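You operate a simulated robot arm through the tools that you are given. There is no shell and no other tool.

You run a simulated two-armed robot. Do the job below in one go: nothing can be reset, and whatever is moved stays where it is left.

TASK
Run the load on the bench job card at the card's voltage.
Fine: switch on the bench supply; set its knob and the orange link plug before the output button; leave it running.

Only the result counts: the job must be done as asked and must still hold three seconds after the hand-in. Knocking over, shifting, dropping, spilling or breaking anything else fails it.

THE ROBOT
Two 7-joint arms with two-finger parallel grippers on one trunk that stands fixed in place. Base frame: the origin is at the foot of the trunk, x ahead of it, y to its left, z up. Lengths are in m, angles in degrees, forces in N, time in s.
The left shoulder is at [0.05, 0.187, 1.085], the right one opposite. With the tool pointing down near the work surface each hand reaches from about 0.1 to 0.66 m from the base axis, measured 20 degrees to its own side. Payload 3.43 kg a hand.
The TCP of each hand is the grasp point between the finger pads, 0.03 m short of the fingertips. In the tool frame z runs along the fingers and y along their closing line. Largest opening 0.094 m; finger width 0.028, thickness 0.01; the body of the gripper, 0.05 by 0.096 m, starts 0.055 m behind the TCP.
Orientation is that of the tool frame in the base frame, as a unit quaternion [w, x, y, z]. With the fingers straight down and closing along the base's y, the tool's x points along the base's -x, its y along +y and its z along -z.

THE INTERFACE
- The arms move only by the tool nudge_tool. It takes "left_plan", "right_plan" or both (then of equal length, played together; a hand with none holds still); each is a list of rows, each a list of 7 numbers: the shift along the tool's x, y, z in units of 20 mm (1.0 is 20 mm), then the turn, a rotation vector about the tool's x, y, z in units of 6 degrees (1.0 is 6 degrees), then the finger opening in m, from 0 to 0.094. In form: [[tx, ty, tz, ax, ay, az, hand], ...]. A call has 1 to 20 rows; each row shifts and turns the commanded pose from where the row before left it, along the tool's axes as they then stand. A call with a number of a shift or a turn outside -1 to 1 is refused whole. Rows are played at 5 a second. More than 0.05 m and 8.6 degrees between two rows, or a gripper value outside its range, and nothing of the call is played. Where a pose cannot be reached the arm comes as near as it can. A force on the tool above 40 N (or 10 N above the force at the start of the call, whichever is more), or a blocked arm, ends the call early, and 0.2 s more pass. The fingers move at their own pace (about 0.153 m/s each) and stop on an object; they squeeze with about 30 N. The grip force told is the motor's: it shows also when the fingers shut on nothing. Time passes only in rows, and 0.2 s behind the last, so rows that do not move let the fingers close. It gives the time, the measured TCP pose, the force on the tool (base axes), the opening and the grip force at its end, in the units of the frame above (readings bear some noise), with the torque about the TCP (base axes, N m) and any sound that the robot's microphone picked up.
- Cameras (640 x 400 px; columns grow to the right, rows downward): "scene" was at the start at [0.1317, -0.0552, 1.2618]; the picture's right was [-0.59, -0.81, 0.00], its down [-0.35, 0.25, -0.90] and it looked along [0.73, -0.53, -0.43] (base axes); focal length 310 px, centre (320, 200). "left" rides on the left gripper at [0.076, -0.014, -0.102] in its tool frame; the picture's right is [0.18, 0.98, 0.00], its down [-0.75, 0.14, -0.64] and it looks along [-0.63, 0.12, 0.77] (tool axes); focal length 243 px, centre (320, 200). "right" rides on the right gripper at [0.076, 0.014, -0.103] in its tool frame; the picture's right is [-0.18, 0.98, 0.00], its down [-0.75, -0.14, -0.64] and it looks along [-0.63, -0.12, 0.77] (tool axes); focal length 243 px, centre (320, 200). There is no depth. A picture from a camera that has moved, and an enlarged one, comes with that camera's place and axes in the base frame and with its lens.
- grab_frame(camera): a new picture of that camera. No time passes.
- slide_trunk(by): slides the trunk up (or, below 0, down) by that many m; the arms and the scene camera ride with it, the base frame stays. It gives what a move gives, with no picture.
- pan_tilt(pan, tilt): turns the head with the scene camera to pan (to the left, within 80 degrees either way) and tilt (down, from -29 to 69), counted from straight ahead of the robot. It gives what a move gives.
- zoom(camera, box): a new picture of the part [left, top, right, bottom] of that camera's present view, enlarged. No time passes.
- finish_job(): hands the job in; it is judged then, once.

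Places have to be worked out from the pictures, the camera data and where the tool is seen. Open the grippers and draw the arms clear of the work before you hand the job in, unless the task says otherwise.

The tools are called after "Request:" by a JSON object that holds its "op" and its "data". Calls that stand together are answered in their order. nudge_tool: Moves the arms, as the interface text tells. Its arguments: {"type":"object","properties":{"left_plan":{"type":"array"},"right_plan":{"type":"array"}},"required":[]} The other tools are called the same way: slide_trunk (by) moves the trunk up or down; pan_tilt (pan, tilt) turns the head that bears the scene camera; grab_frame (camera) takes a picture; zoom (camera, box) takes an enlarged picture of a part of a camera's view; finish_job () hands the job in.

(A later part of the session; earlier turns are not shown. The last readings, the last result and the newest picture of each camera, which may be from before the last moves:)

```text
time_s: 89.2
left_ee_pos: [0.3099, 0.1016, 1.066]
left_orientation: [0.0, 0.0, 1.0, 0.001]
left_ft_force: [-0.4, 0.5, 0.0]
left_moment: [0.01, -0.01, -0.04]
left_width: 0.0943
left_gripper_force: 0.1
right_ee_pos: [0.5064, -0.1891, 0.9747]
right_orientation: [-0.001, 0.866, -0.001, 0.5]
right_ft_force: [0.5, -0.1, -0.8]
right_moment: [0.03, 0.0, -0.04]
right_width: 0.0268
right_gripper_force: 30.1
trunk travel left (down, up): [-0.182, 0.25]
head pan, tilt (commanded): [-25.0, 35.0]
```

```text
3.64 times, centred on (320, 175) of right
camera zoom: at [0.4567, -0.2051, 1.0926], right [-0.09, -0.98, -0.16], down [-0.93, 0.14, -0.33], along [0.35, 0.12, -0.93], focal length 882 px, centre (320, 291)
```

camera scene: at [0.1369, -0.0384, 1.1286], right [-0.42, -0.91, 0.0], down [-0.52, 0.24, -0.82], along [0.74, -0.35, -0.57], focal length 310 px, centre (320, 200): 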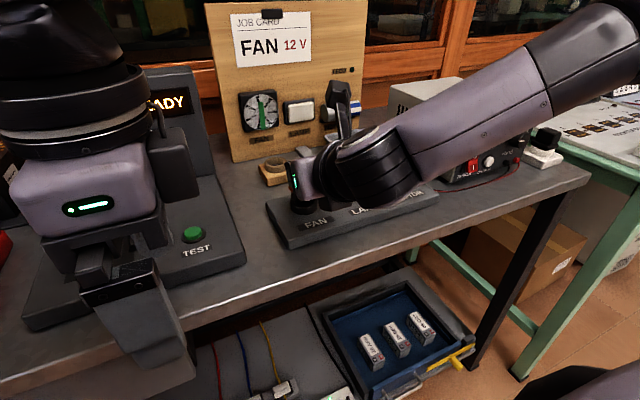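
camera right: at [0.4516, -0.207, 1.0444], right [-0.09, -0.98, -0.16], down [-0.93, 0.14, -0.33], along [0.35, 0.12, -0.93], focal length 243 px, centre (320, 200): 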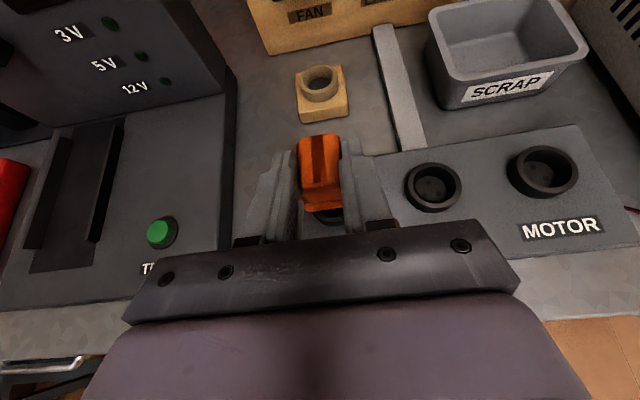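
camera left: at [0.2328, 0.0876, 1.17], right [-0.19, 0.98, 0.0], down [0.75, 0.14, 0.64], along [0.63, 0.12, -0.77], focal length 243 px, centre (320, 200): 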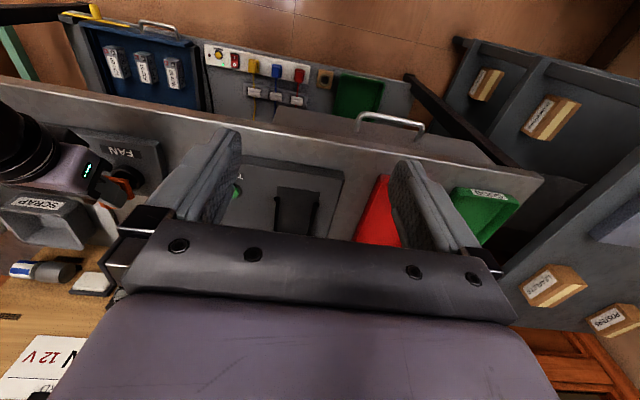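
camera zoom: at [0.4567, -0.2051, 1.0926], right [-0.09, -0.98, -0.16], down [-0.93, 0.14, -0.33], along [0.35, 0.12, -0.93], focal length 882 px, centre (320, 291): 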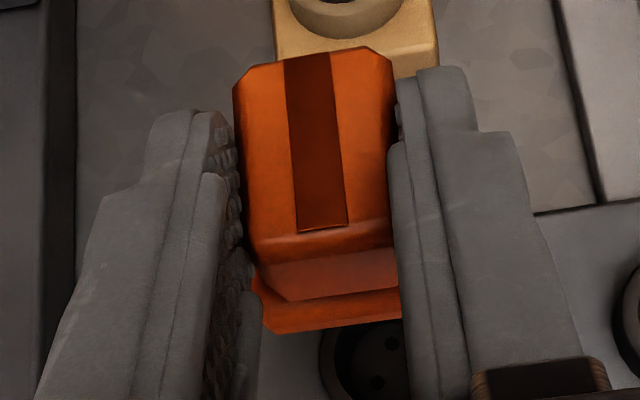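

I re-frame the scene zoom on the pins.

Request:
{"op": "zoom", "data": {"camera": "scene", "box": [278, 130, 328, 165]}}

Request:
{"op": "zoom", "data": {"camera": "left", "box": [70, 195, 105, 225]}}

```text
11.43 times, centred on (303, 148) of scene
camera zoom: at [0.1369, -0.0384, 1.1286], right [-0.42, -0.91, 0.0], down [-0.52, 0.24, -0.82], along [0.74, -0.35, -0.57], focal length 3549 px, centre (514, 800)
```

zoom: 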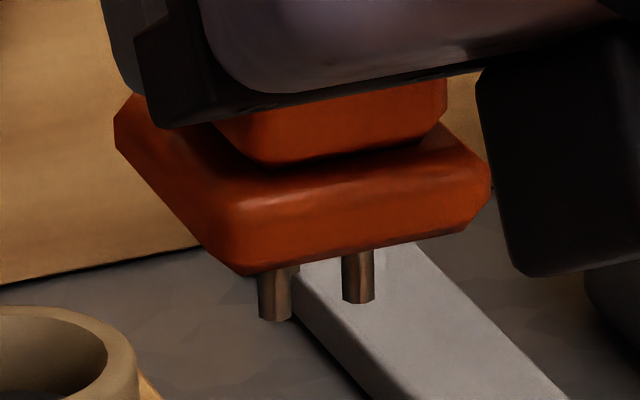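

```text
13.33 times, centred on (88, 210) of left
camera zoom: at [0.2327, 0.0878, 1.17], right [-0.19, 0.98, 0.0], down [0.75, 0.14, 0.64], along [0.63, 0.12, -0.77], focal length 3235 px, centre (3420, 67)
```

zoom: 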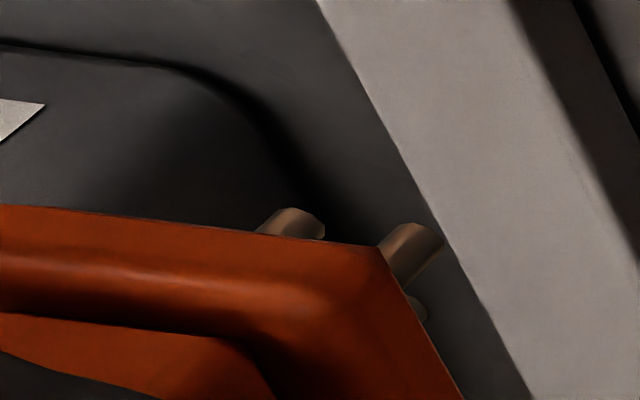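

Pins: near pair midpoint at (0.5282, −0.1921, tips 0.914); socket holes' near pair at ≈ (0.5258, −0.1923). So I shift −2.4 mm in x and lower to z ≈ 0.890, then continue gently.

Request:
{"op": "nudge_tool", "data": {"right_plan": [[-0.935, 0, 0.505, 0, 0, 0, 0.0], [-0.935, 0, 0.505, 0, 0, 0, 0.0], [-0.935, 0, 0.505, 0, 0, 0, 0.0], [-0.935, 0, 0.505, 0, 0, 0, 0.0], [0, 0, 0, 0, 0, 0, 0.0]]}}

Request:
{"op": "zoom", "data": {"camera": "left", "box": [90, 140, 160, 210]}}

```text
time_s: 90.4
left_ee_pos: [0.3096, 0.1009, 1.0666]
left_orientation: [0.001, -0.001, 1.0, 0.0]
left_ft_force: [-0.1, 0.9, 0.7]
left_moment: [0.01, 0.01, 0.02]
left_width: 0.0938
left_gripper_force: 0.0
right_ee_pos: [0.5032, -0.1885, 0.8867]
right_orientation: [-0.001, 0.865, 0.001, 0.501]
right_ft_force: [0.2, 0.2, 0.0]
right_moment: [-0.03, -0.02, 0.01]
right_width: 0.0272
right_gripper_force: 30.6
trunk travel left (down, up): [-0.182, 0.25]
head pan, tilt (commanded): [-25.0, 35.0]
```

```text
5.71 times, centred on (125, 175) of left
camera zoom: at [0.2328, 0.0878, 1.17], right [-0.19, 0.98, 0.0], down [0.75, 0.14, 0.64], along [0.63, 0.12, -0.77], focal length 1386 px, centre (1434, 343)
```

zoom: 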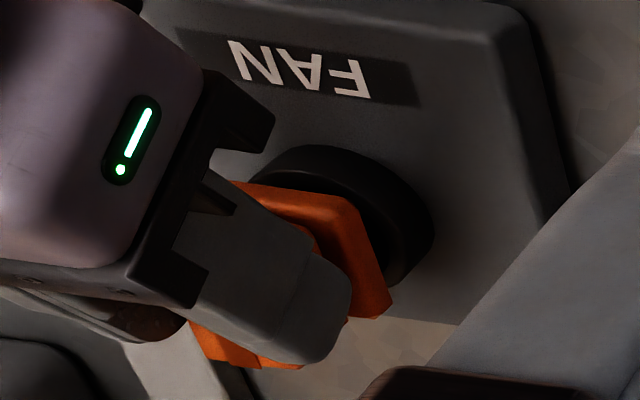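

At z = 0.8867 with no contact. I lower 5 mm more, in two small rows.

Request:
{"op": "nudge_tool", "data": {"right_plan": [[-0.11, 0, 0.0625, 0, 0, 0, 0.0], [-0.11, 0, 0.0625, 0, 0, 0, 0.0], [0, 0, 0, 0, 0, 0, 0.0]]}}

```text
time_s: 91.2
left_ee_pos: [0.3091, 0.1016, 1.0661]
left_orientation: [0.0, -0.001, 1.0, 0.0]
left_ft_force: [0.5, 0.4, 0.1]
left_moment: [0.01, 0.01, 0.0]
left_width: 0.094
left_gripper_force: 0.1
right_ee_pos: [0.5031, -0.1877, 0.8837]
right_orientation: [0.0, 0.866, -0.001, 0.501]
right_ft_force: [0.0, -0.1, 0.0]
right_moment: [-0.02, 0.0, -0.01]
right_width: 0.0269
right_gripper_force: 29.8
trunk travel left (down, up): [-0.182, 0.25]
head pan, tilt (commanded): [-25.0, 35.0]
```

Still free at 0.8837. Another 4 mm down with a small y correction (−0.8 mm).

Request:
{"op": "nudge_tool", "data": {"right_plan": [[-0.0866, 0.04, 0.05, 0, 0, 0, 0.0], [-0.0866, 0, 0.05, 0, 0, 0, 0.0], [0, 0, 0, 0, 0, 0, 0.0]]}}

Request:
{"op": "zoom", "data": {"camera": "left", "box": [90, 140, 160, 210]}}

```text
time_s: 92.0
left_ee_pos: [0.3095, 0.1034, 1.066]
left_orientation: [0.0, -0.002, 1.0, 0.001]
left_ft_force: [0.5, -1.2, 0.1]
left_moment: [-0.01, 0.01, 0.04]
left_width: 0.0941
left_gripper_force: 0.0
right_ee_pos: [0.5038, -0.1892, 0.882]
right_orientation: [0.0, 0.865, -0.001, 0.501]
right_ft_force: [0.3, -0.3, 2.9]
right_moment: [-0.1, 0.01, 0.01]
right_width: 0.027
right_gripper_force: 30.2
trunk travel left (down, up): [-0.182, 0.25]
head pan, tilt (commanded): [-25.0, 35.0]
```

```text
5.71 times, centred on (125, 175) of left
camera zoom: at [0.2325, 0.0879, 1.1702], right [-0.19, 0.98, 0.0], down [0.75, 0.14, 0.64], along [0.63, 0.12, -0.77], focal length 1386 px, centre (1434, 343)
```

zoom: 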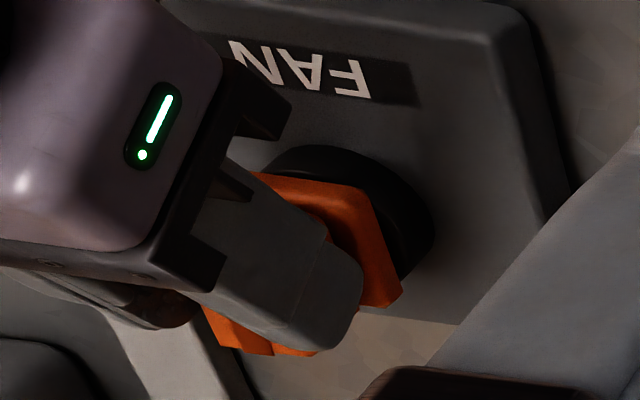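

Contact begins (2.9 N) at z ≈ 0.882: the pin tips are on the socket floor (≈0.820), about 3–4 mm short of seating. I press slightly and make a small 0.7 mm-step spiral so the pins can find the holes.

Request:
{"op": "nudge_tool", "data": {"right_plan": [[-0.087, 0, 0.05, 0, 0, 0, 0.0], [0.0175, 0, 0.0303, 0, 0, 0, 0.0], [0, -0.035, 0, 0, 0, 0, 0.0], [-0.0175, 0, -0.0303, 0, 0, 0, 0.0], [-0.0175, 0, -0.0303, 0, 0, 0, 0.0], [0, 0.035, 0, 0, 0, 0, 0.0], [0, 0.035, 0, 0, 0, 0, 0.0], [0.0175, 0, 0.0303, 0, 0, 0, 0.0], [0.0175, 0, 0.0303, 0, 0, 0, 0.0]]}}

```text
time_s: 94.0
left_ee_pos: [0.3075, 0.103, 1.0687]
left_orientation: [0.0, -0.001, 1.0, -0.001]
left_ft_force: [0.3, 0.0, 0.3]
left_moment: [-0.01, 0.0, -0.02]
left_width: 0.094
left_gripper_force: 0.0
right_ee_pos: [0.5028, -0.1896, 0.8805]
right_orientation: [-0.002, 0.865, 0.002, 0.502]
right_ft_force: [-3.3, 4.4, 19.8]
right_moment: [0.07, -0.03, 0.02]
right_width: 0.0267
right_gripper_force: 30.1
trunk travel left (down, up): [-0.182, 0.25]
head pan, tilt (commanded): [-25.0, 35.0]
```

Force is 20 N at z 0.8805, so the pins haven't dropped in. I look at the state before continuing.

Request:
{"op": "zoom", "data": {"camera": "right", "box": [270, 120, 370, 230]}}

Request:
{"op": "zoom", "data": {"camera": "left", "box": [100, 145, 145, 190]}}

Request:
{"op": "zoom", "data": {"camera": "scene", "box": [280, 170, 330, 215]}}

```text
3.64 times, centred on (320, 175) of right
camera zoom: at [0.4527, -0.2052, 0.9979], right [-0.09, -0.98, -0.16], down [-0.93, 0.14, -0.34], along [0.35, 0.12, -0.93], focal length 882 px, centre (320, 291)
```

zoom: 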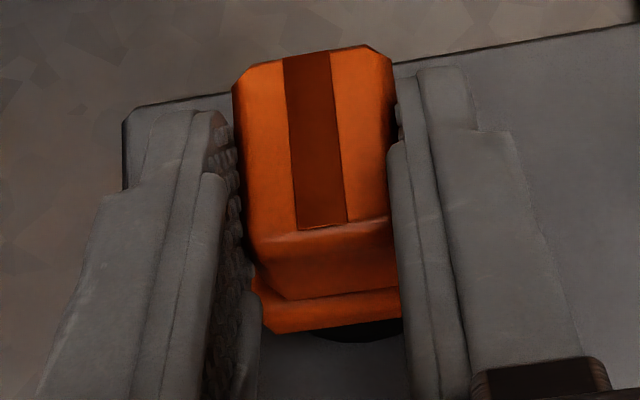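

```text
8.89 times, centred on (122, 168) of left
camera zoom: at [0.231, 0.0887, 1.1705], right [-0.19, 0.98, 0.0], down [0.75, 0.14, 0.64], along [0.63, 0.12, -0.77], focal length 2157 px, centre (2076, 489)
```

zoom: 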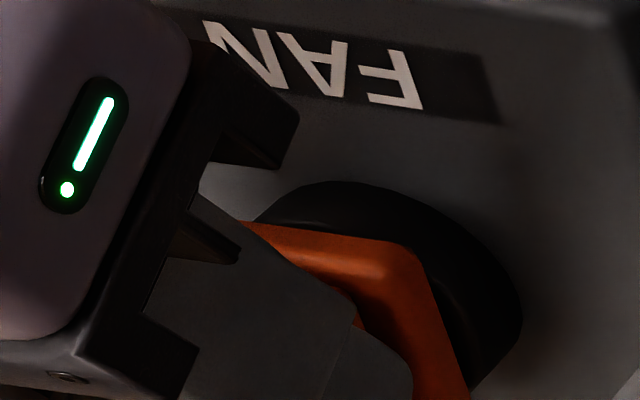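

```text
8.89 times, centred on (305, 192) of scene
camera zoom: at [0.1353, -0.0376, 1.129], right [-0.42, -0.91, 0.0], down [-0.52, 0.24, -0.82], along [0.74, -0.35, -0.57], focal length 2760 px, centre (453, 267)
```

zoom: 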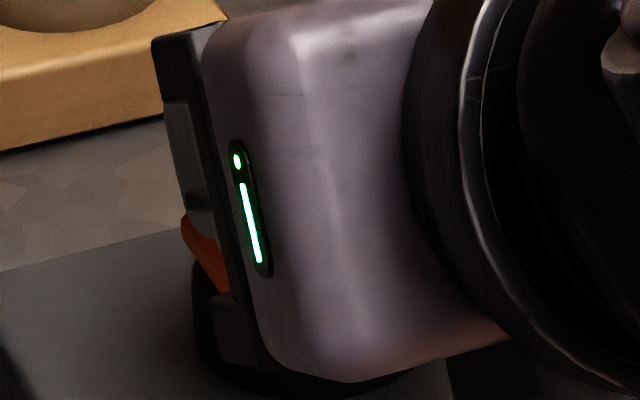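

No slip in the grip. The push was too strong for a free search (friction), so I back off 2 mm to a light push and spiral wider in segments.

Request:
{"op": "nudge_tool", "data": {"right_plan": [[0.095, 0, -0.055, 0, 0, 0, 0.0], [-0.0175, 0.0, -0.0303, 0, 0, 0, 0.0], [0, -0.035, 0, 0, 0, 0, 0.0], [0, 0, 0, 0, 0, 0, 0.0]]}}

```text
time_s: 95.0
left_ee_pos: [0.3084, 0.1006, 1.0668]
left_orientation: [0.001, -0.002, 1.0, 0.0]
left_ft_force: [-0.5, 0.7, 0.5]
left_moment: [0.02, 0.01, 0.01]
left_width: 0.0937
left_gripper_force: 0.1
right_ee_pos: [0.503, -0.1903, 0.8812]
right_orientation: [0.0, 0.865, -0.001, 0.501]
right_ft_force: [2.1, -0.6, 7.9]
right_moment: [-0.07, -0.42, -0.01]
right_width: 0.0269
right_gripper_force: 30.3
trunk travel left (down, up): [-0.182, 0.25]
head pan, tilt (commanded): [-25.0, 35.0]
```

Light push (8 N). Next spiral segment toward +x, then +y.

Request:
{"op": "nudge_tool", "data": {"right_plan": [[0.0475, 0, 0.0028, 0, 0, 0, 0.0], [0.0175, 0, 0.0303, 0, 0, 0, 0.0], [0.0175, 0, 0.0303, 0, 0, 0, 0.0], [0.0175, 0, 0.0303, 0, 0, 0, 0.0], [0, 0, 0, 0, 0, 0, 0.0]]}}

```text
time_s: 96.2
left_ee_pos: [0.3098, 0.102, 1.0681]
left_orientation: [0.0, -0.001, 1.0, 0.0]
left_ft_force: [0.6, 0.9, 0.3]
left_moment: [0.0, 0.02, 0.0]
left_width: 0.0937
left_gripper_force: 0.0
right_ee_pos: [0.5062, -0.1889, 0.8802]
right_orientation: [-0.002, 0.866, 0.0, 0.5]
right_ft_force: [0.1, 0.7, -0.6]
right_moment: [-0.02, 0.03, -0.01]
right_width: 0.0267
right_gripper_force: 30.3
trunk travel left (down, up): [-0.182, 0.25]
head pan, tilt (commanded): [-25.0, 35.0]
```

Force went to zero at z = 0.8802 with x +2.6 mm. I press down 2 mm here to see if the pins enter.

Request:
{"op": "nudge_tool", "data": {"right_plan": [[-0.0433, 0, 0.025, 0, 0, 0, 0.0], [-0.0433, 0, 0.025, 0, 0, 0, 0.0], [0, 0, 0, 0, 0, 0, 0.0]]}}

```text
time_s: 97.0
left_ee_pos: [0.3086, 0.1025, 1.0672]
left_orientation: [0.0, -0.001, 1.0, 0.0]
left_ft_force: [0.7, 0.3, 0.6]
left_moment: [0.01, 0.02, 0.0]
left_width: 0.0941
left_gripper_force: 0.1
right_ee_pos: [0.507, -0.1896, 0.8804]
right_orientation: [-0.001, 0.865, 0.0, 0.501]
right_ft_force: [-0.6, -0.3, 4.0]
right_moment: [-0.07, -0.02, -0.01]
right_width: 0.0267
right_gripper_force: 30.0
trunk travel left (down, up): [-0.182, 0.25]
head pan, tilt (commanded): [-25.0, 35.0]
```

Contact height is unchanged, so not in yet. I raster slowly in −x with light push along this line (9 × 0.5 mm).

Request:
{"op": "nudge_tool", "data": {"right_plan": [[-0.0125, 0, -0.02165, 0, 0, 0, 0.0], [-0.0125, 0, -0.02165, 0, 0, 0, 0.0], [-0.0125, 0, -0.02165, 0, 0, 0, 0.0], [-0.0125, 0, -0.02165, 0, 0, 0, 0.0], [-0.0125, 0, -0.02165, 0, 0, 0, 0.0], [-0.0125, 0, -0.02165, 0, 0, 0, 0.0], [-0.0125, 0, -0.02165, 0, 0, 0, 0.0], [-0.0125, 0, -0.02165, 0, 0, 0, 0.0], [-0.0125, 0, -0.02165, 0, 0, 0, 0.0]]}}

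```text
time_s: 99.0
left_ee_pos: [0.3089, 0.1011, 1.0668]
left_orientation: [0.0, 0.0, 1.0, 0.0]
left_ft_force: [-0.3, -1.0, 1.0]
left_moment: [0.01, -0.01, 0.01]
left_width: 0.0938
left_gripper_force: 0.0
right_ee_pos: [0.5021, -0.1897, 0.8806]
right_orientation: [-0.001, 0.865, -0.001, 0.502]
right_ft_force: [2.7, 0.2, 6.2]
right_moment: [-0.05, -0.14, 0.0]
right_width: 0.0267
right_gripper_force: 30.0
trunk travel left (down, up): [-0.182, 0.25]
head pan, tilt (commanded): [-25.0, 35.0]
```

Not in. Shift y by +0.6 mm and raster back in +x.

Request:
{"op": "nudge_tool", "data": {"right_plan": [[0, -0.03, 0, 0, 0, 0, 0.0], [0.0125, 0, 0.02165, 0, 0, 0, 0.0], [0.0125, 0, 0.02165, 0, 0, 0, 0.0], [0.0125, 0, 0.02165, 0, 0, 0, 0.0], [0.0125, 0, 0.02165, 0, 0, 0, 0.0], [0.0125, 0, 0.02165, 0, 0, 0, 0.0], [0.0125, 0, 0.02165, 0, 0, 0, 0.0], [0.0125, 0, 0.02165, 0, 0, 0, 0.0], [0.0125, 0, 0.02165, 0, 0, 0, 0.0]]}}

```text
time_s: 101.0
left_ee_pos: [0.3088, 0.1024, 1.0678]
left_orientation: [0.002, -0.001, 1.0, -0.001]
left_ft_force: [0.4, 0.1, 0.0]
left_moment: [-0.02, 0.0, 0.01]
left_width: 0.0941
left_gripper_force: 0.1
right_ee_pos: [0.5052, -0.188, 0.8818]
right_orientation: [0.0, 0.866, -0.001, 0.501]
right_ft_force: [-2.9, 0.8, 7.3]
right_moment: [0.01, 0.12, 0.02]
right_width: 0.0268
right_gripper_force: 30.0
trunk travel left (down, up): [-0.182, 0.25]
head pan, tilt (commanded): [-25.0, 35.0]
```

Still on the floor. I lift 60 mm and take high-zoom pictures of the socket holes and the pins to compare their patterns accurately.

Request:
{"op": "nudge_tool", "data": {"right_plan": [[0.866, 0, -0.5, 0, 0, 0, 0.0], [0.866, 0, -0.5, 0, 0, 0, 0.0], [0.866, 0, -0.5, 0, 0, 0, 0.0], [0.866, 0, -0.5, 0, 0, 0, 0.0], [0, 0, 0, 0, 0, 0, 0.0]]}}

Request:
{"op": "zoom", "data": {"camera": "left", "box": [112, 152, 142, 182]}}

Request:
{"op": "zoom", "data": {"camera": "scene", "box": [290, 188, 320, 212]}}

Request:
{"op": "zoom", "data": {"camera": "right", "box": [300, 190, 350, 230]}}

```text
time_s: 102.2
left_ee_pos: [0.3079, 0.1019, 1.0675]
left_orientation: [0.0, -0.001, 1.0, -0.001]
left_ft_force: [0.4, -0.2, 0.4]
left_moment: [0.0, 0.01, 0.0]
left_width: 0.094
left_gripper_force: 0.0
right_ee_pos: [0.5058, -0.1884, 0.9584]
right_orientation: [-0.001, 0.865, 0.0, 0.501]
right_ft_force: [-1.2, -0.5, -0.1]
right_moment: [0.02, 0.01, 0.05]
right_width: 0.0271
right_gripper_force: 30.1
trunk travel left (down, up): [-0.182, 0.25]
head pan, tilt (commanded): [-25.0, 35.0]
```

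```text
13.33 times, centred on (127, 167) of left
camera zoom: at [0.2327, 0.0878, 1.17], right [-0.19, 0.98, 0.0], down [0.75, 0.14, 0.64], along [0.63, 0.12, -0.77], focal length 3235 px, centre (2893, 640)
```

zoom: 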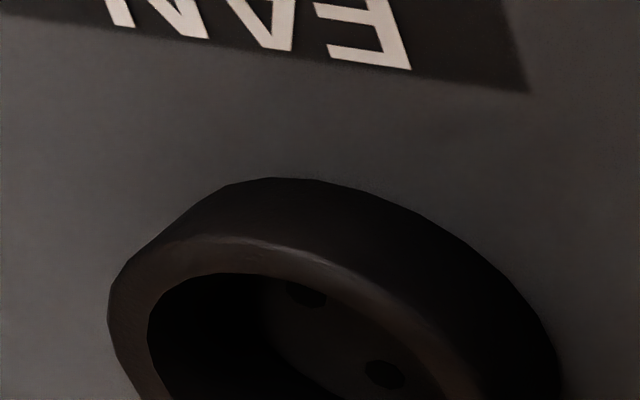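

```text
16.00 times, centred on (305, 200) of scene
camera zoom: at [0.1369, -0.0384, 1.1286], right [-0.42, -0.91, 0.0], down [-0.52, 0.24, -0.82], along [0.74, -0.35, -0.57], focal length 4968 px, centre (560, 200)
```

zoom: 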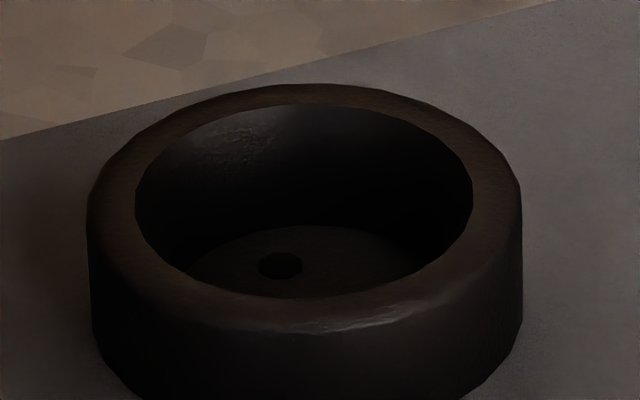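

```text
10.00 times, centred on (325, 210) of right
camera zoom: at [0.4563, -0.2041, 1.0759], right [-0.09, -0.98, -0.16], down [-0.93, 0.14, -0.33], along [0.35, 0.12, -0.93], focal length 2426 px, centre (270, 100)
```

zoom: 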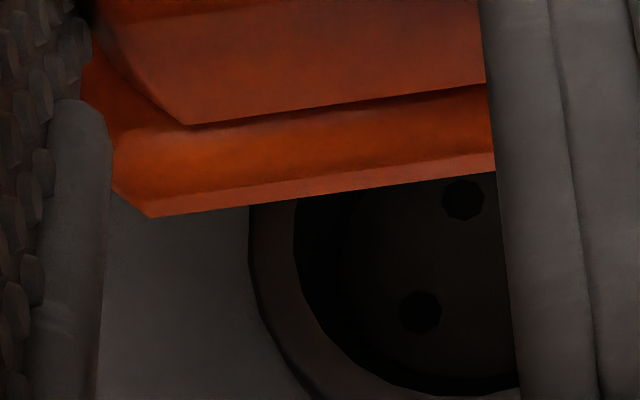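

The holes look like flat dark discs on the socket floor. Hole pattern centre ≈ (0.5292, −0.1922), near pair at x ≈ 0.525. I re-measure the pins at this height with the left and scene cameras to set the exact offset.

Request:
{"op": "zoom", "data": {"camera": "scene", "box": [278, 138, 328, 173]}}

Request:
{"op": "zoom", "data": {"camera": "left", "box": [75, 185, 115, 220]}}

```text
11.43 times, centred on (303, 156) of scene
camera zoom: at [0.1369, -0.0384, 1.1286], right [-0.42, -0.91, 0.0], down [-0.52, 0.24, -0.82], along [0.74, -0.35, -0.57], focal length 3549 px, centre (514, 709)
```

zoom: 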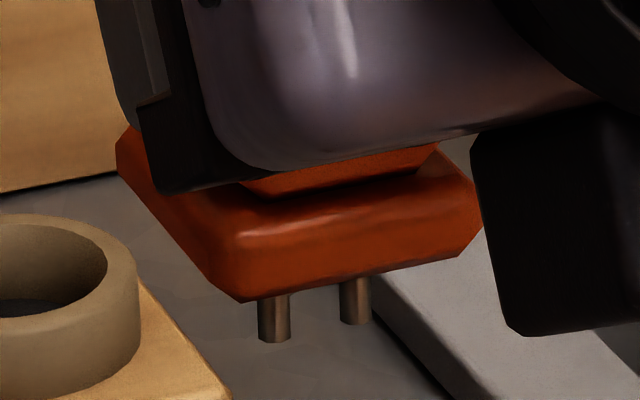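

```text
11.43 times, centred on (95, 202) of left
camera zoom: at [0.2327, 0.0878, 1.17], right [-0.19, 0.98, 0.0], down [0.75, 0.14, 0.64], along [0.63, 0.12, -0.77], focal length 2773 px, centre (2891, 171)
```

zoom: 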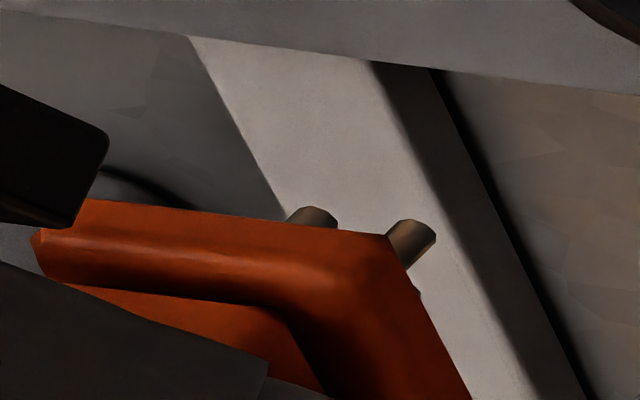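

Pins' near pair now at (0.5280, −0.1913, 0.8972). I shift (−2.9, −0.9) mm and lower to just above the floor.

Request:
{"op": "nudge_tool", "data": {"right_plan": [[-0.84, 0.011, 0.444, 0, 0, 0, 0.0], [-0.84, 0.011, 0.444, 0, 0, 0, 0.0], [-0.84, 0.011, 0.444, 0, 0, 0, 0.0], [-0.84, 0.011, 0.444, 0, 0, 0, 0.0], [0, 0, 0, 0, 0, 0, 0.0]]}}

```text
time_s: 103.4
left_ee_pos: [0.31, 0.1024, 1.0664]
left_orientation: [-0.001, -0.002, 1.0, 0.0]
left_ft_force: [0.1, 0.8, 0.2]
left_moment: [0.0, 0.04, 0.02]
left_width: 0.0941
left_gripper_force: 0.0
right_ee_pos: [0.5041, -0.1898, 0.8823]
right_orientation: [-0.001, 0.865, 0.0, 0.502]
right_ft_force: [-0.3, -0.5, -1.0]
right_moment: [-0.04, 0.02, 0.0]
right_width: 0.027
right_gripper_force: 30.1
trunk travel left (down, up): [-0.182, 0.25]
head pan, tilt (commanded): [-25.0, 35.0]
```

Free at 0.8823. Down 3 mm in small rows and read.

Request:
{"op": "nudge_tool", "data": {"right_plan": [[-0.0433, 0, 0.025, 0, 0, 0, 0.0], [-0.0433, 0, 0.025, 0, 0, 0, 0.0], [-0.0433, 0, 0.025, 0, 0, 0, 0.0], [0, 0, 0, 0, 0, 0, 0.0]]}}

```text
time_s: 104.4
left_ee_pos: [0.3101, 0.1029, 1.0667]
left_orientation: [0.0, -0.001, 1.0, 0.0]
left_ft_force: [-0.7, 0.3, 1.0]
left_moment: [0.02, 0.0, -0.01]
left_width: 0.0942
left_gripper_force: 0.0
right_ee_pos: [0.5015, -0.1895, 0.8806]
right_orientation: [-0.002, 0.865, 0.001, 0.501]
right_ft_force: [-0.9, 0.1, 1.7]
right_moment: [-0.04, -0.05, -0.07]
right_width: 0.0268
right_gripper_force: 30.3
trunk travel left (down, up): [-0.182, 0.25]
head pan, tilt (commanded): [-25.0, 35.0]
```

Only 1.7 N at 0.8806. I go down 2 mm more.

Request:
{"op": "nudge_tool", "data": {"right_plan": [[-0.0433, 0, 0.025, 0, 0, 0, 0.0], [-0.0433, 0, 0.025, 0, 0, 0, 0.0], [0, 0, 0, 0, 0, 0, 0.0], [0, 0, 0, 0, 0, 0, 0.0]]}}

```text
time_s: 105.4
left_ee_pos: [0.3083, 0.101, 1.0672]
left_orientation: [0.0, 0.0, 1.0, 0.0]
left_ft_force: [-0.4, 0.4, -0.7]
left_moment: [0.0, -0.02, 0.03]
left_width: 0.0941
left_gripper_force: 0.1
right_ee_pos: [0.5028, -0.1899, 0.8818]
right_orientation: [-0.001, 0.865, -0.001, 0.502]
right_ft_force: [-0.3, -2.5, 13.4]
right_moment: [-0.14, -0.06, -0.01]
right_width: 0.0267
right_gripper_force: 29.7
trunk travel left (down, up): [-0.182, 0.25]
head pan, tilt (commanded): [-25.0, 35.0]
```

Contact again at the floor. I ease the push to ~6 N and do one more fine circular sweep (±1 mm) around this best estimate.

Request:
{"op": "nudge_tool", "data": {"right_plan": [[0.0433, 0, -0.025, 0, 0, 0, 0.0], [0.0125, 0, 0.02165, 0, 0, 0, 0.0], [0, -0.025, 0, 0, 0, 0, 0.0], [-0.0125, 0, -0.02165, 0, 0, 0, 0.0], [-0.0125, 0, -0.02165, 0, 0, 0, 0.0], [0, 0.025, 0, 0, 0, 0, 0.0], [0, 0.025, 0, 0, 0, 0, 0.0], [0.0125, 0, 0.02165, 0, 0, 0, 0.0], [0.0125, 0, 0.02165, 0, 0, 0, 0.0], [0.0125, 0, 0.02165, 0, 0, 0, 0.0], [0, -0.025, 0, 0, 0, 0, 0.0], [0, -0.025, 0, 0, 0, 0, 0.0], [0, -0.025, 0, 0, 0, 0, 0.0], [-0.0125, 0, -0.02165, 0, 0, 0, 0.0], [-0.0125, 0, -0.02165, 0, 0, 0, 0.0], [-0.0125, 0, -0.02165, 0, 0, 0, 0.0], [-0.0125, 0, -0.02165, 0, 0, 0, 0.0], [0, 0.025, 0, 0, 0, 0, 0.0], [0, 0.025, 0, 0, 0, 0, 0.0], [0.025, 0, 0.0433, 0, 0, 0, 0.0]]}}

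```text
time_s: 109.6
left_ee_pos: [0.3091, 0.1026, 1.0681]
left_orientation: [0.001, -0.001, 1.0, 0.0]
left_ft_force: [0.2, 0.1, 0.4]
left_moment: [-0.01, 0.01, 0.01]
left_width: 0.0939
left_gripper_force: 0.0
right_ee_pos: [0.5021, -0.1878, 0.8817]
right_orientation: [-0.002, 0.866, 0.001, 0.501]
right_ft_force: [0.9, 4.2, 10.9]
right_moment: [0.02, -0.19, 0.03]
right_width: 0.0271
right_gripper_force: 29.8
trunk travel left (down, up): [-0.182, 0.25]
head pan, tilt (commanded): [-25.0, 35.0]
```

Still on the floor. I try small yaw wiggles (±4°) about the plug axis under the light push.

Request:
{"op": "nudge_tool", "data": {"right_plan": [[0.03, 0, -0.017, 0, 0, 0, 0.0], [0, 0.0445, 0, 0.2887, 0, -0.1667, 0.0], [0, 0.0445, 0, 0.2887, 0, -0.1667, 0.0], [0, -0.0445, 0, -0.2887, 0, 0.1667, 0.0], [0, -0.0445, 0, -0.2887, 0, 0.1667, 0.0], [0, -0.0445, 0, -0.2887, 0, 0.1667, 0.0], [0, -0.0445, 0, -0.2887, 0, 0.1667, 0.0], [0, 0.0445, 0, 0.2887, 0, -0.1667, 0.0], [0, 0.0445, 0, 0.2887, 0, -0.1667, 0.0]]}}

Request:
{"op": "zoom", "data": {"camera": "left", "box": [90, 140, 160, 210]}}

Request:
{"op": "zoom", "data": {"camera": "right", "box": [270, 120, 370, 230]}}

```text
time_s: 111.6
left_ee_pos: [0.3088, 0.1019, 1.0668]
left_orientation: [0.0, 0.0, 1.0, 0.0]
left_ft_force: [-0.1, -0.7, 0.1]
left_moment: [-0.03, -0.04, 0.01]
left_width: 0.094
left_gripper_force: 0.0
right_ee_pos: [0.5021, -0.1899, 0.8812]
right_orientation: [0.0, 0.866, -0.001, 0.5]
right_ft_force: [0.3, -0.8, 0.1]
right_moment: [-0.03, -0.03, -0.03]
right_width: 0.0271
right_gripper_force: 30.3
trunk travel left (down, up): [-0.182, 0.25]
head pan, tilt (commanded): [-25.0, 35.0]
```

```text
5.71 times, centred on (125, 175) of left
camera zoom: at [0.2326, 0.0878, 1.17], right [-0.19, 0.98, 0.0], down [0.75, 0.14, 0.64], along [0.63, 0.12, -0.77], focal length 1386 px, centre (1434, 343)
```

zoom: 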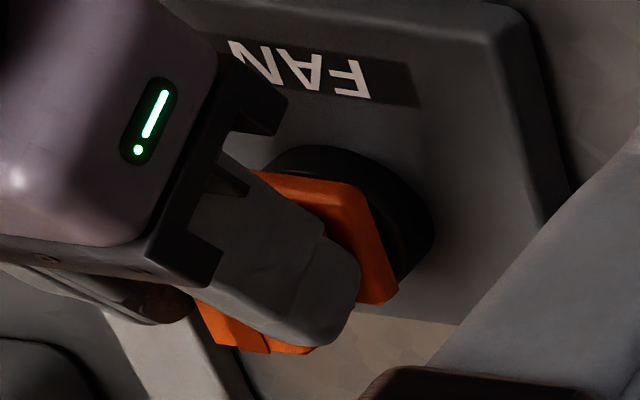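

```text
3.64 times, centred on (320, 175) of right
camera zoom: at [0.4532, -0.2059, 0.9978], right [-0.09, -0.98, -0.16], down [-0.93, 0.14, -0.33], along [0.35, 0.12, -0.93], focal length 882 px, centre (320, 291)
```

zoom: 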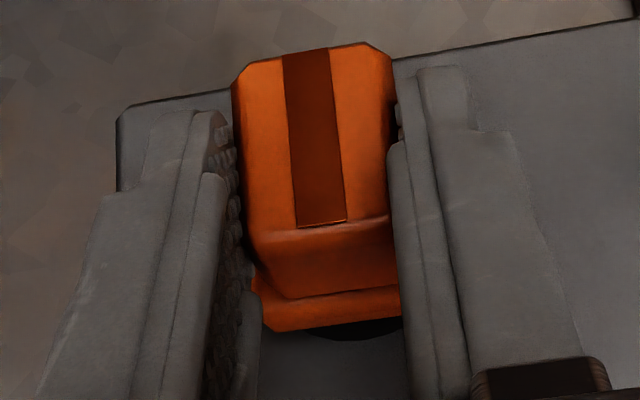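

The plug slid slightly in the grip but no drop. I zoom closely from the left camera at the flange/ring gap.

Request:
{"op": "zoom", "data": {"camera": "left", "box": [112, 152, 142, 177]}}

Request:
{"op": "zoom", "data": {"camera": "right", "box": [300, 195, 345, 225]}}

```text
16.00 times, centred on (127, 164) of left
camera zoom: at [0.2326, 0.0878, 1.17], right [-0.19, 0.98, 0.0], down [0.75, 0.14, 0.64], along [0.63, 0.12, -0.77], focal length 3882 px, centre (3408, 768)
```

zoom: 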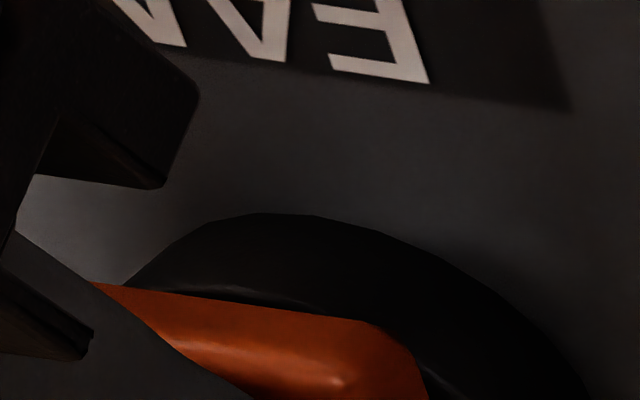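

```text
13.33 times, centred on (322, 210) of right
camera zoom: at [0.4532, -0.2059, 0.9978], right [-0.09, -0.98, -0.16], down [-0.93, 0.14, -0.33], along [0.35, 0.12, -0.93], focal length 3235 px, centre (287, 67)
```

zoom: 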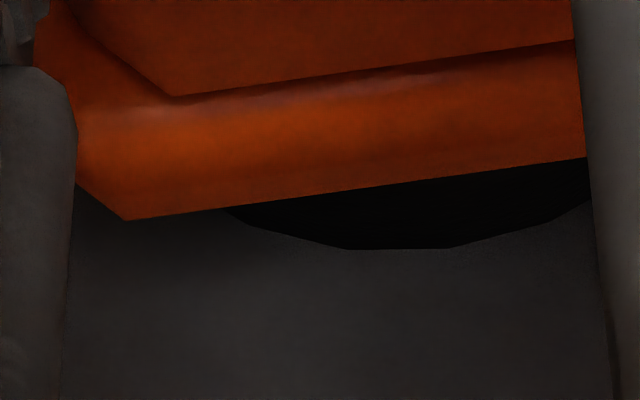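

The pins rest on the socket floor, plug upright and centred. I release gently and watch what the plug does.

Request:
{"op": "nudge_tool", "data": {"right_plan": [[0, 0, 0, 0, 0, 0, 0.03], [0, 0, 0, 0, 0, 0, 0.035], [0, 0, 0, 0, 0, 0, 0.045], [0, 0, 0, 0, 0, 0, 0.055], [0, 0, 0, 0, 0, 0, 0.06]]}}

Request:
{"op": "grab_frame", "data": {"camera": "right"}}

Request:
{"op": "zoom", "data": {"camera": "right", "box": [270, 120, 370, 230]}}

Request:
{"op": "zoom", "data": {"camera": "left", "box": [90, 140, 160, 210]}}

```text
time_s: 112.8
left_ee_pos: [0.3097, 0.1013, 1.0657]
left_orientation: [0.0, -0.001, 1.0, 0.001]
left_ft_force: [0.7, 0.1, -0.2]
left_moment: [0.0, 0.03, 0.04]
left_width: 0.0937
left_gripper_force: 0.1
right_ee_pos: [0.5029, -0.1887, 0.8808]
right_orientation: [0.0, 0.866, -0.001, 0.501]
right_ft_force: [0.7, 0.2, 0.3]
right_moment: [0.03, -0.04, 0.01]
right_width: 0.0598
right_gripper_force: 0.0
trunk travel left (down, up): [-0.182, 0.25]
head pan, tilt (commanded): [-25.0, 35.0]
```

```text
taken
camera right: at [0.4532, -0.2057, 0.9982], right [-0.09, -0.98, -0.16], down [-0.93, 0.14, -0.33], along [0.35, 0.12, -0.93], focal length 243 px, centre (320, 200)
```

right: 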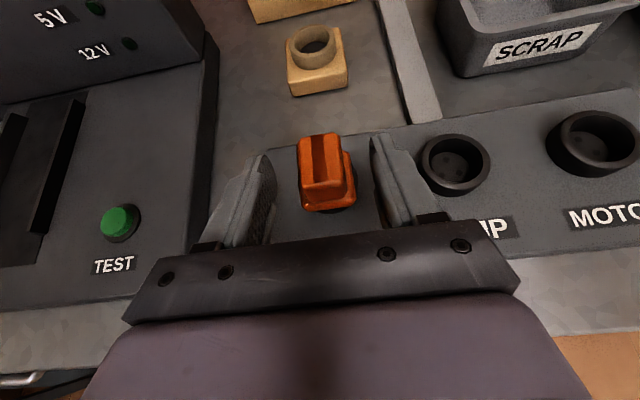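

```text
3.64 times, centred on (320, 175) of right
camera zoom: at [0.4532, -0.2057, 0.9982], right [-0.09, -0.98, -0.16], down [-0.93, 0.14, -0.33], along [0.35, 0.12, -0.93], focal length 882 px, centre (320, 291)
```

zoom: 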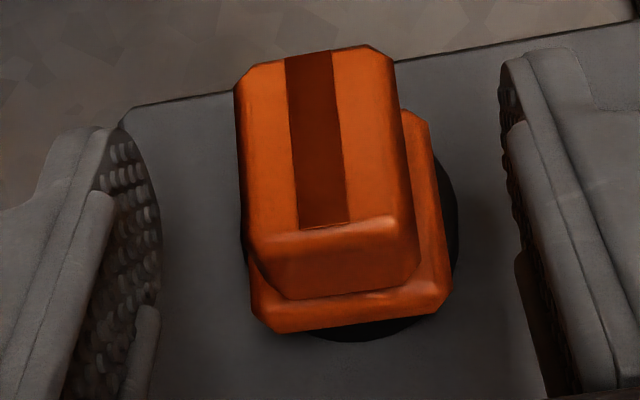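

```text
5.71 times, centred on (125, 175) of left
camera zoom: at [0.2327, 0.0878, 1.17], right [-0.19, 0.98, 0.0], down [0.75, 0.14, 0.64], along [0.63, 0.12, -0.77], focal length 1386 px, centre (1434, 343)
```

zoom: 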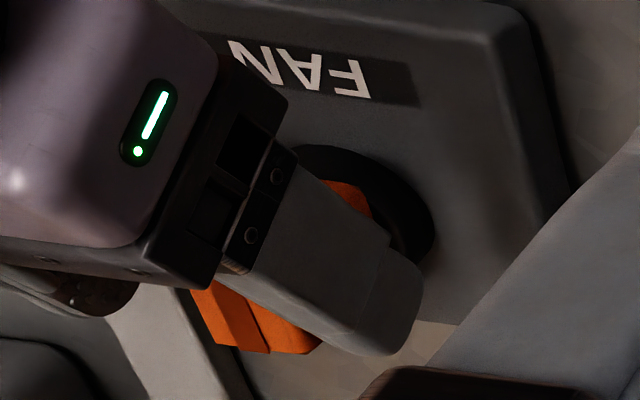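

The plug stands by itself in the FAN socket. I look at the open LAMP socket's holes at high zoom to judge whether they have real depth.

Request:
{"op": "zoom", "data": {"camera": "right", "box": [415, 130, 495, 200]}}

Request:
{"op": "zoom", "data": {"camera": "right", "box": [435, 145, 475, 180]}}

```text
5.71 times, centred on (455, 165) of right
camera zoom: at [0.4532, -0.2057, 0.9982], right [-0.09, -0.98, -0.16], down [-0.93, 0.14, -0.33], along [0.35, 0.12, -0.93], focal length 1386 px, centre (-451, 400)
```

zoom: 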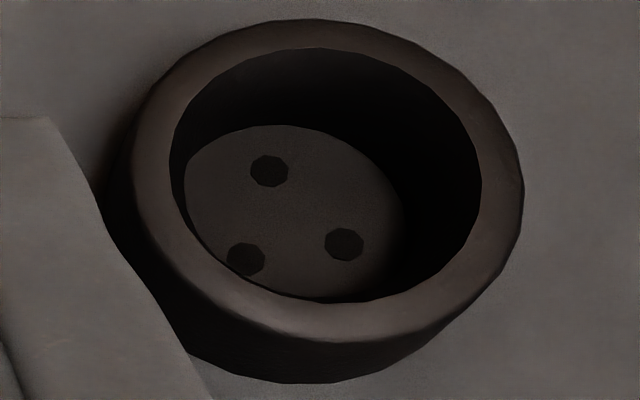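

```text
11.43 times, centred on (455, 162) of right
camera zoom: at [0.4532, -0.2057, 0.9982], right [-0.09, -0.98, -0.16], down [-0.93, 0.14, -0.33], along [0.35, 0.12, -0.93], focal length 2773 px, centre (-1223, 629)
```

zoom: 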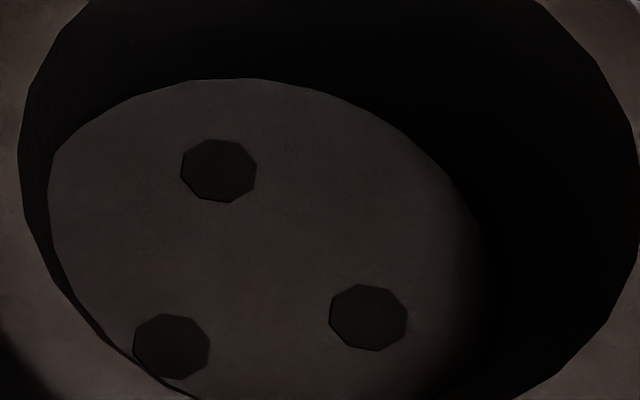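

The "holes" are just thin dark discs on a solid floor, so the plug is seated as far as it goes. I withdraw the hand straight back along its axis and check that the plug stands upright.

Request:
{"op": "nudge_tool", "data": {"right_plan": [[0.15, 0, -0.6, 0, 0, 0, 0.06], [0.15, 0, -1, 0, 0, 0, 0.06], [0.15, 0, -1, 0, 0, 0, 0.06], [0.15, 0, -1, 0, 0, 0, 0.06], [0.3, 0, -1, 0, 0, 0, 0.06]]}}

Request:
{"op": "grab_frame", "data": {"camera": "right"}}

Request:
{"op": "zoom", "data": {"camera": "scene", "box": [250, 130, 370, 230]}}

Request:
{"op": "zoom", "data": {"camera": "left", "box": [80, 130, 170, 220]}}

```text
time_s: 114.0
left_ee_pos: [0.3087, 0.1007, 1.0669]
left_orientation: [0.0, -0.001, 1.0, 0.0]
left_ft_force: [0.6, 0.3, -0.3]
left_moment: [0.01, 0.01, -0.03]
left_width: 0.094
left_gripper_force: 0.0
right_ee_pos: [0.433, -0.1897, 0.9428]
right_orientation: [-0.001, 0.866, -0.001, 0.5]
right_ft_force: [0.4, -0.4, 1.1]
right_moment: [0.02, 0.02, -0.05]
right_width: 0.0597
right_gripper_force: 0.0
trunk travel left (down, up): [-0.182, 0.25]
head pan, tilt (commanded): [-25.0, 35.0]
```

```text
taken
camera right: at [0.3826, -0.2059, 1.0598], right [-0.09, -0.98, -0.16], down [-0.93, 0.14, -0.33], along [0.35, 0.12, -0.93], focal length 243 px, centre (320, 200)
```

right: 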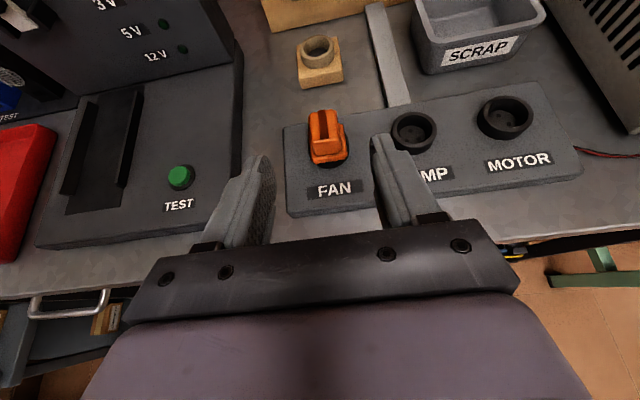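

```text
4.00 times, centred on (310, 180) of scene
camera zoom: at [0.1369, -0.0384, 1.1286], right [-0.42, -0.91, 0.0], down [-0.52, 0.24, -0.82], along [0.74, -0.35, -0.57], focal length 1242 px, centre (360, 280)
```

zoom: 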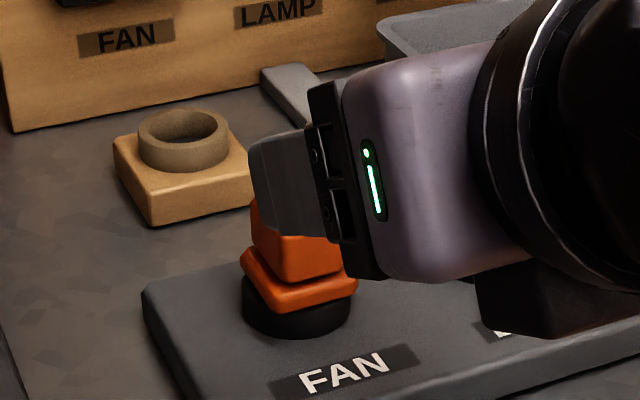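

```text
4.44 times, centred on (125, 175) of left
camera zoom: at [0.2326, 0.0879, 1.1701], right [-0.19, 0.98, 0.0], down [0.75, 0.14, 0.64], along [0.63, 0.12, -0.77], focal length 1078 px, centre (1187, 311)
```

zoom: 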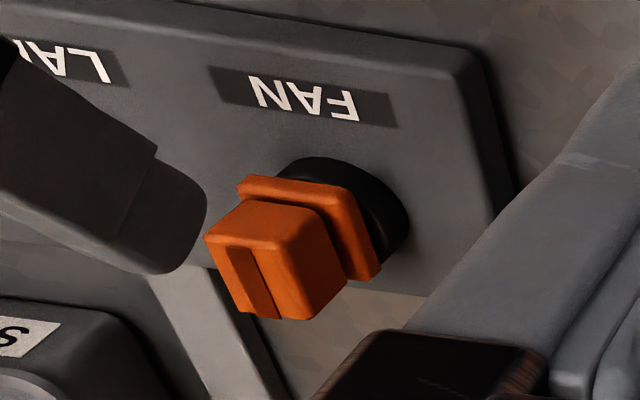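

The plug is in place. I move the right hand back, up and over toward the supply (y ≈ −0.5), then look at the plug from the now-unobstructed scene camera.

Request:
{"op": "nudge_tool", "data": {"right_plan": [[0.166, 0, -0.96, 0, 0, 0, 0.06], [0.166, 0, -0.96, 0, 0, 0, 0.06], [0.166, 0, -0.96, 0, 0, 0, 0.06], [0.166, 0, -0.96, 0, 0, 0, 0.06], [0, 1, 0, 0, 0, 0, 0.06], [0, 1, 0, 0, 0, 0, 0.06], [0, 1, 0, 0, 0, 0, 0.06], [0, 1, 0, 0, 0, 0, 0.06], [0, 1, 0, 0, 0, 0, 0.06], [0, 1, 0, 0, 0, 0, 0.06], [0, 1, 0, 0, 0, 0, 0.06], [0, 1, 0, 0, 0, 0, 0.06], [0, 1, 0, 0, 0, 0, 0.06], [0, 1, 0, 0, 0, 0, 0.06], [0, 1, 0, 0, 0, 0, 0.06], [0, 1, 0, 0, 0, 0, 0.06], [0, 1, 0, 0, 0, 0, 0.06], [0, 1, 0, 0, 0, 0, 0.06]]}}

Request:
{"op": "grab_frame", "data": {"camera": "scene"}}

Request:
{"op": "zoom", "data": {"camera": "scene", "box": [270, 150, 340, 220]}}

Request:
{"op": "grab_frame", "data": {"camera": "right"}}

```text
time_s: 117.8
left_ee_pos: [0.3098, 0.1012, 1.0679]
left_orientation: [0.0, -0.001, 1.0, 0.001]
left_ft_force: [0.5, -0.9, -0.4]
left_moment: [0.01, 0.01, 0.0]
left_width: 0.094
left_gripper_force: 0.1
right_ee_pos: [0.3882, -0.4652, 1.0025]
right_orientation: [-0.001, 0.865, 0.0, 0.501]
right_ft_force: [-0.6, 0.7, -0.3]
right_moment: [-0.01, 0.03, -0.01]
right_width: 0.0601
right_gripper_force: 0.1
right hand out of reach, approached as far as the arm can: row 3, 4, 5, 6
trunk travel left (down, up): [-0.182, 0.25]
head pan, tilt (commanded): [-25.0, 35.0]
```

```text
taken
camera scene: at [0.1369, -0.0384, 1.1286], right [-0.42, -0.91, 0.0], down [-0.52, 0.24, -0.82], along [0.74, -0.35, -0.57], focal length 310 px, centre (320, 200)
```

scene: 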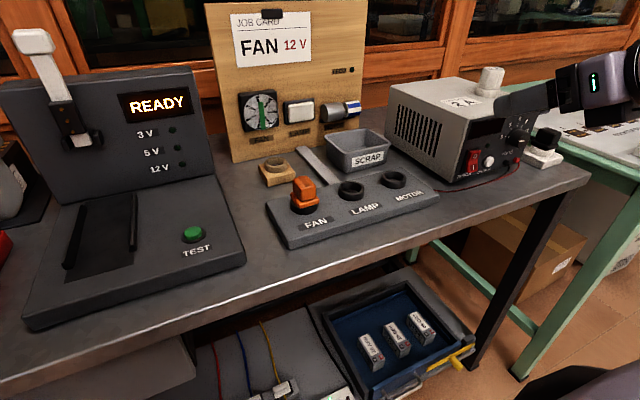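

```text
5.71 times, centred on (305, 185) of scene
camera zoom: at [0.1369, -0.0384, 1.1286], right [-0.42, -0.91, 0.0], down [-0.52, 0.24, -0.82], along [0.74, -0.35, -0.57], focal length 1774 px, centre (406, 286)
```

zoom: 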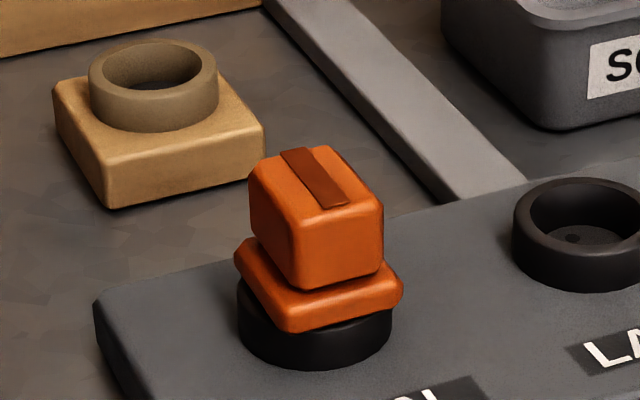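

```text
taken
camera right: at [0.3397, -0.4812, 1.1199], right [-0.09, -0.98, -0.16], down [-0.93, 0.14, -0.33], along [0.35, 0.12, -0.93], focal length 243 px, centre (320, 200)
```

right: 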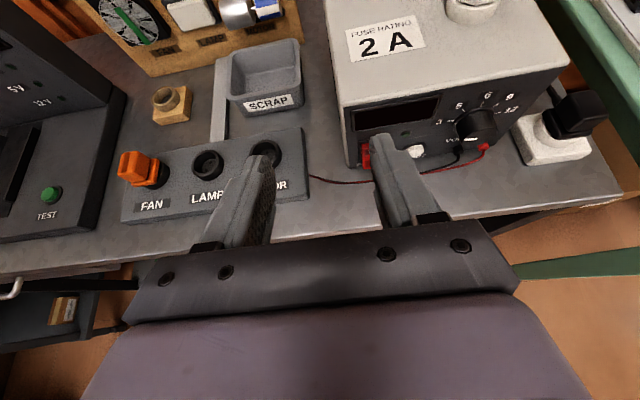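

The plug stands upright in the FAN socket. Now the supply: I level the tool to horizontal (tilt 90°) and shift right toward the knob, checking reach.

Request:
{"op": "nudge_tool", "data": {"right_plan": [[0, 0, 0, 0, 1, 0, 0.06], [0, 0, 0, 0, 1, 0, 0.06], [0, 0, 0, 0, 1, 0, 0.06], [0, 0, 0, 0, 1, 0, 0.06], [0, 0, 0, 0, 1, 0, 0.06], [0, 1, 0, 0, 0, 0, 0.06], [0, 1, 0, 0, 0, 0, 0.06], [0, 1, 0, 0, 0, 0, 0.06], [0, 1, 0, 0, 0, 0, 0.06], [0, 1, 0, 0, 0, 0, 0.06]]}}

Request:
{"op": "grab_frame", "data": {"camera": "right"}}

Request:
{"op": "pan_tilt", "data": {"pan": -55, "tilt": 25}}

Request:
{"op": "grab_frame", "data": {"camera": "scene"}}

```text
time_s: 120.0
left_ee_pos: [0.3095, 0.1024, 1.0666]
left_orientation: [0.0, -0.001, 1.0, 0.0]
left_ft_force: [0.8, 0.8, -0.2]
left_moment: [0.03, -0.03, -0.03]
left_width: 0.094
left_gripper_force: 0.0
right_ee_pos: [0.3892, -0.5652, 1.0045]
right_orientation: [0.0, 0.707, 0.0, 0.708]
right_ft_force: [-0.4, 0.2, 0.4]
right_moment: [0.01, 0.0, -0.02]
right_width: 0.0603
right_gripper_force: 0.1
trunk travel left (down, up): [-0.182, 0.25]
head pan, tilt (commanded): [-25.0, 35.0]
```

```text
taken
camera right: at [0.2877, -0.5804, 1.0796], right [0.0, -0.98, -0.19], down [-0.64, 0.14, -0.75], along [0.77, 0.12, -0.63], focal length 243 px, centre (320, 200)
```

right: 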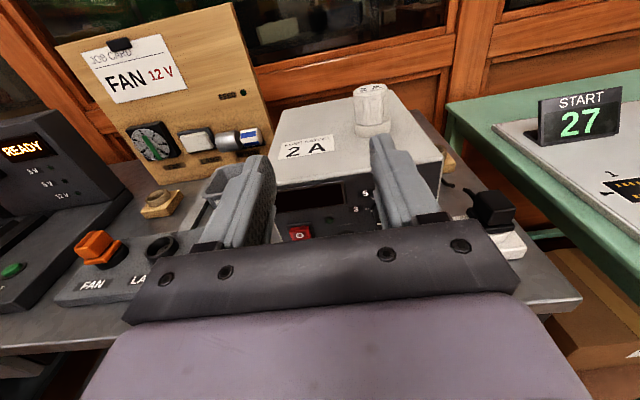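

```text
time_s: 121.0
left_ee_pos: [0.3091, 0.1021, 1.0664]
left_orientation: [0.0, -0.002, 1.0, 0.001]
left_ft_force: [-0.1, 0.2, 0.1]
left_moment: [0.01, 0.0, 0.0]
left_width: 0.094
left_gripper_force: 0.1
right_ee_pos: [0.3899, -0.5641, 1.0042]
right_orientation: [-0.001, 0.707, 0.0, 0.708]
right_ft_force: [0.5, 0.0, -0.8]
right_moment: [0.0, 0.03, -0.01]
right_width: 0.0601
right_gripper_force: 0.0
trunk travel left (down, up): [-0.182, 0.25]
head pan, tilt (commanded): [-55.0, 25.0]
```

```text
taken
camera scene: at [0.11, -0.0766, 1.1444], right [-0.82, -0.57, 0.0], down [-0.24, 0.35, -0.91], along [0.52, -0.74, -0.42], focal length 310 px, centre (320, 200)
```

scene: 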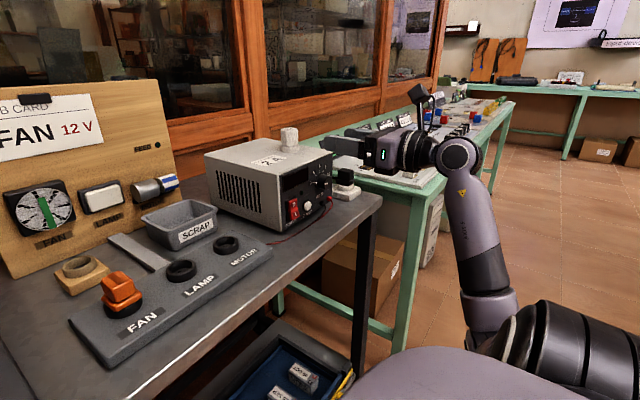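

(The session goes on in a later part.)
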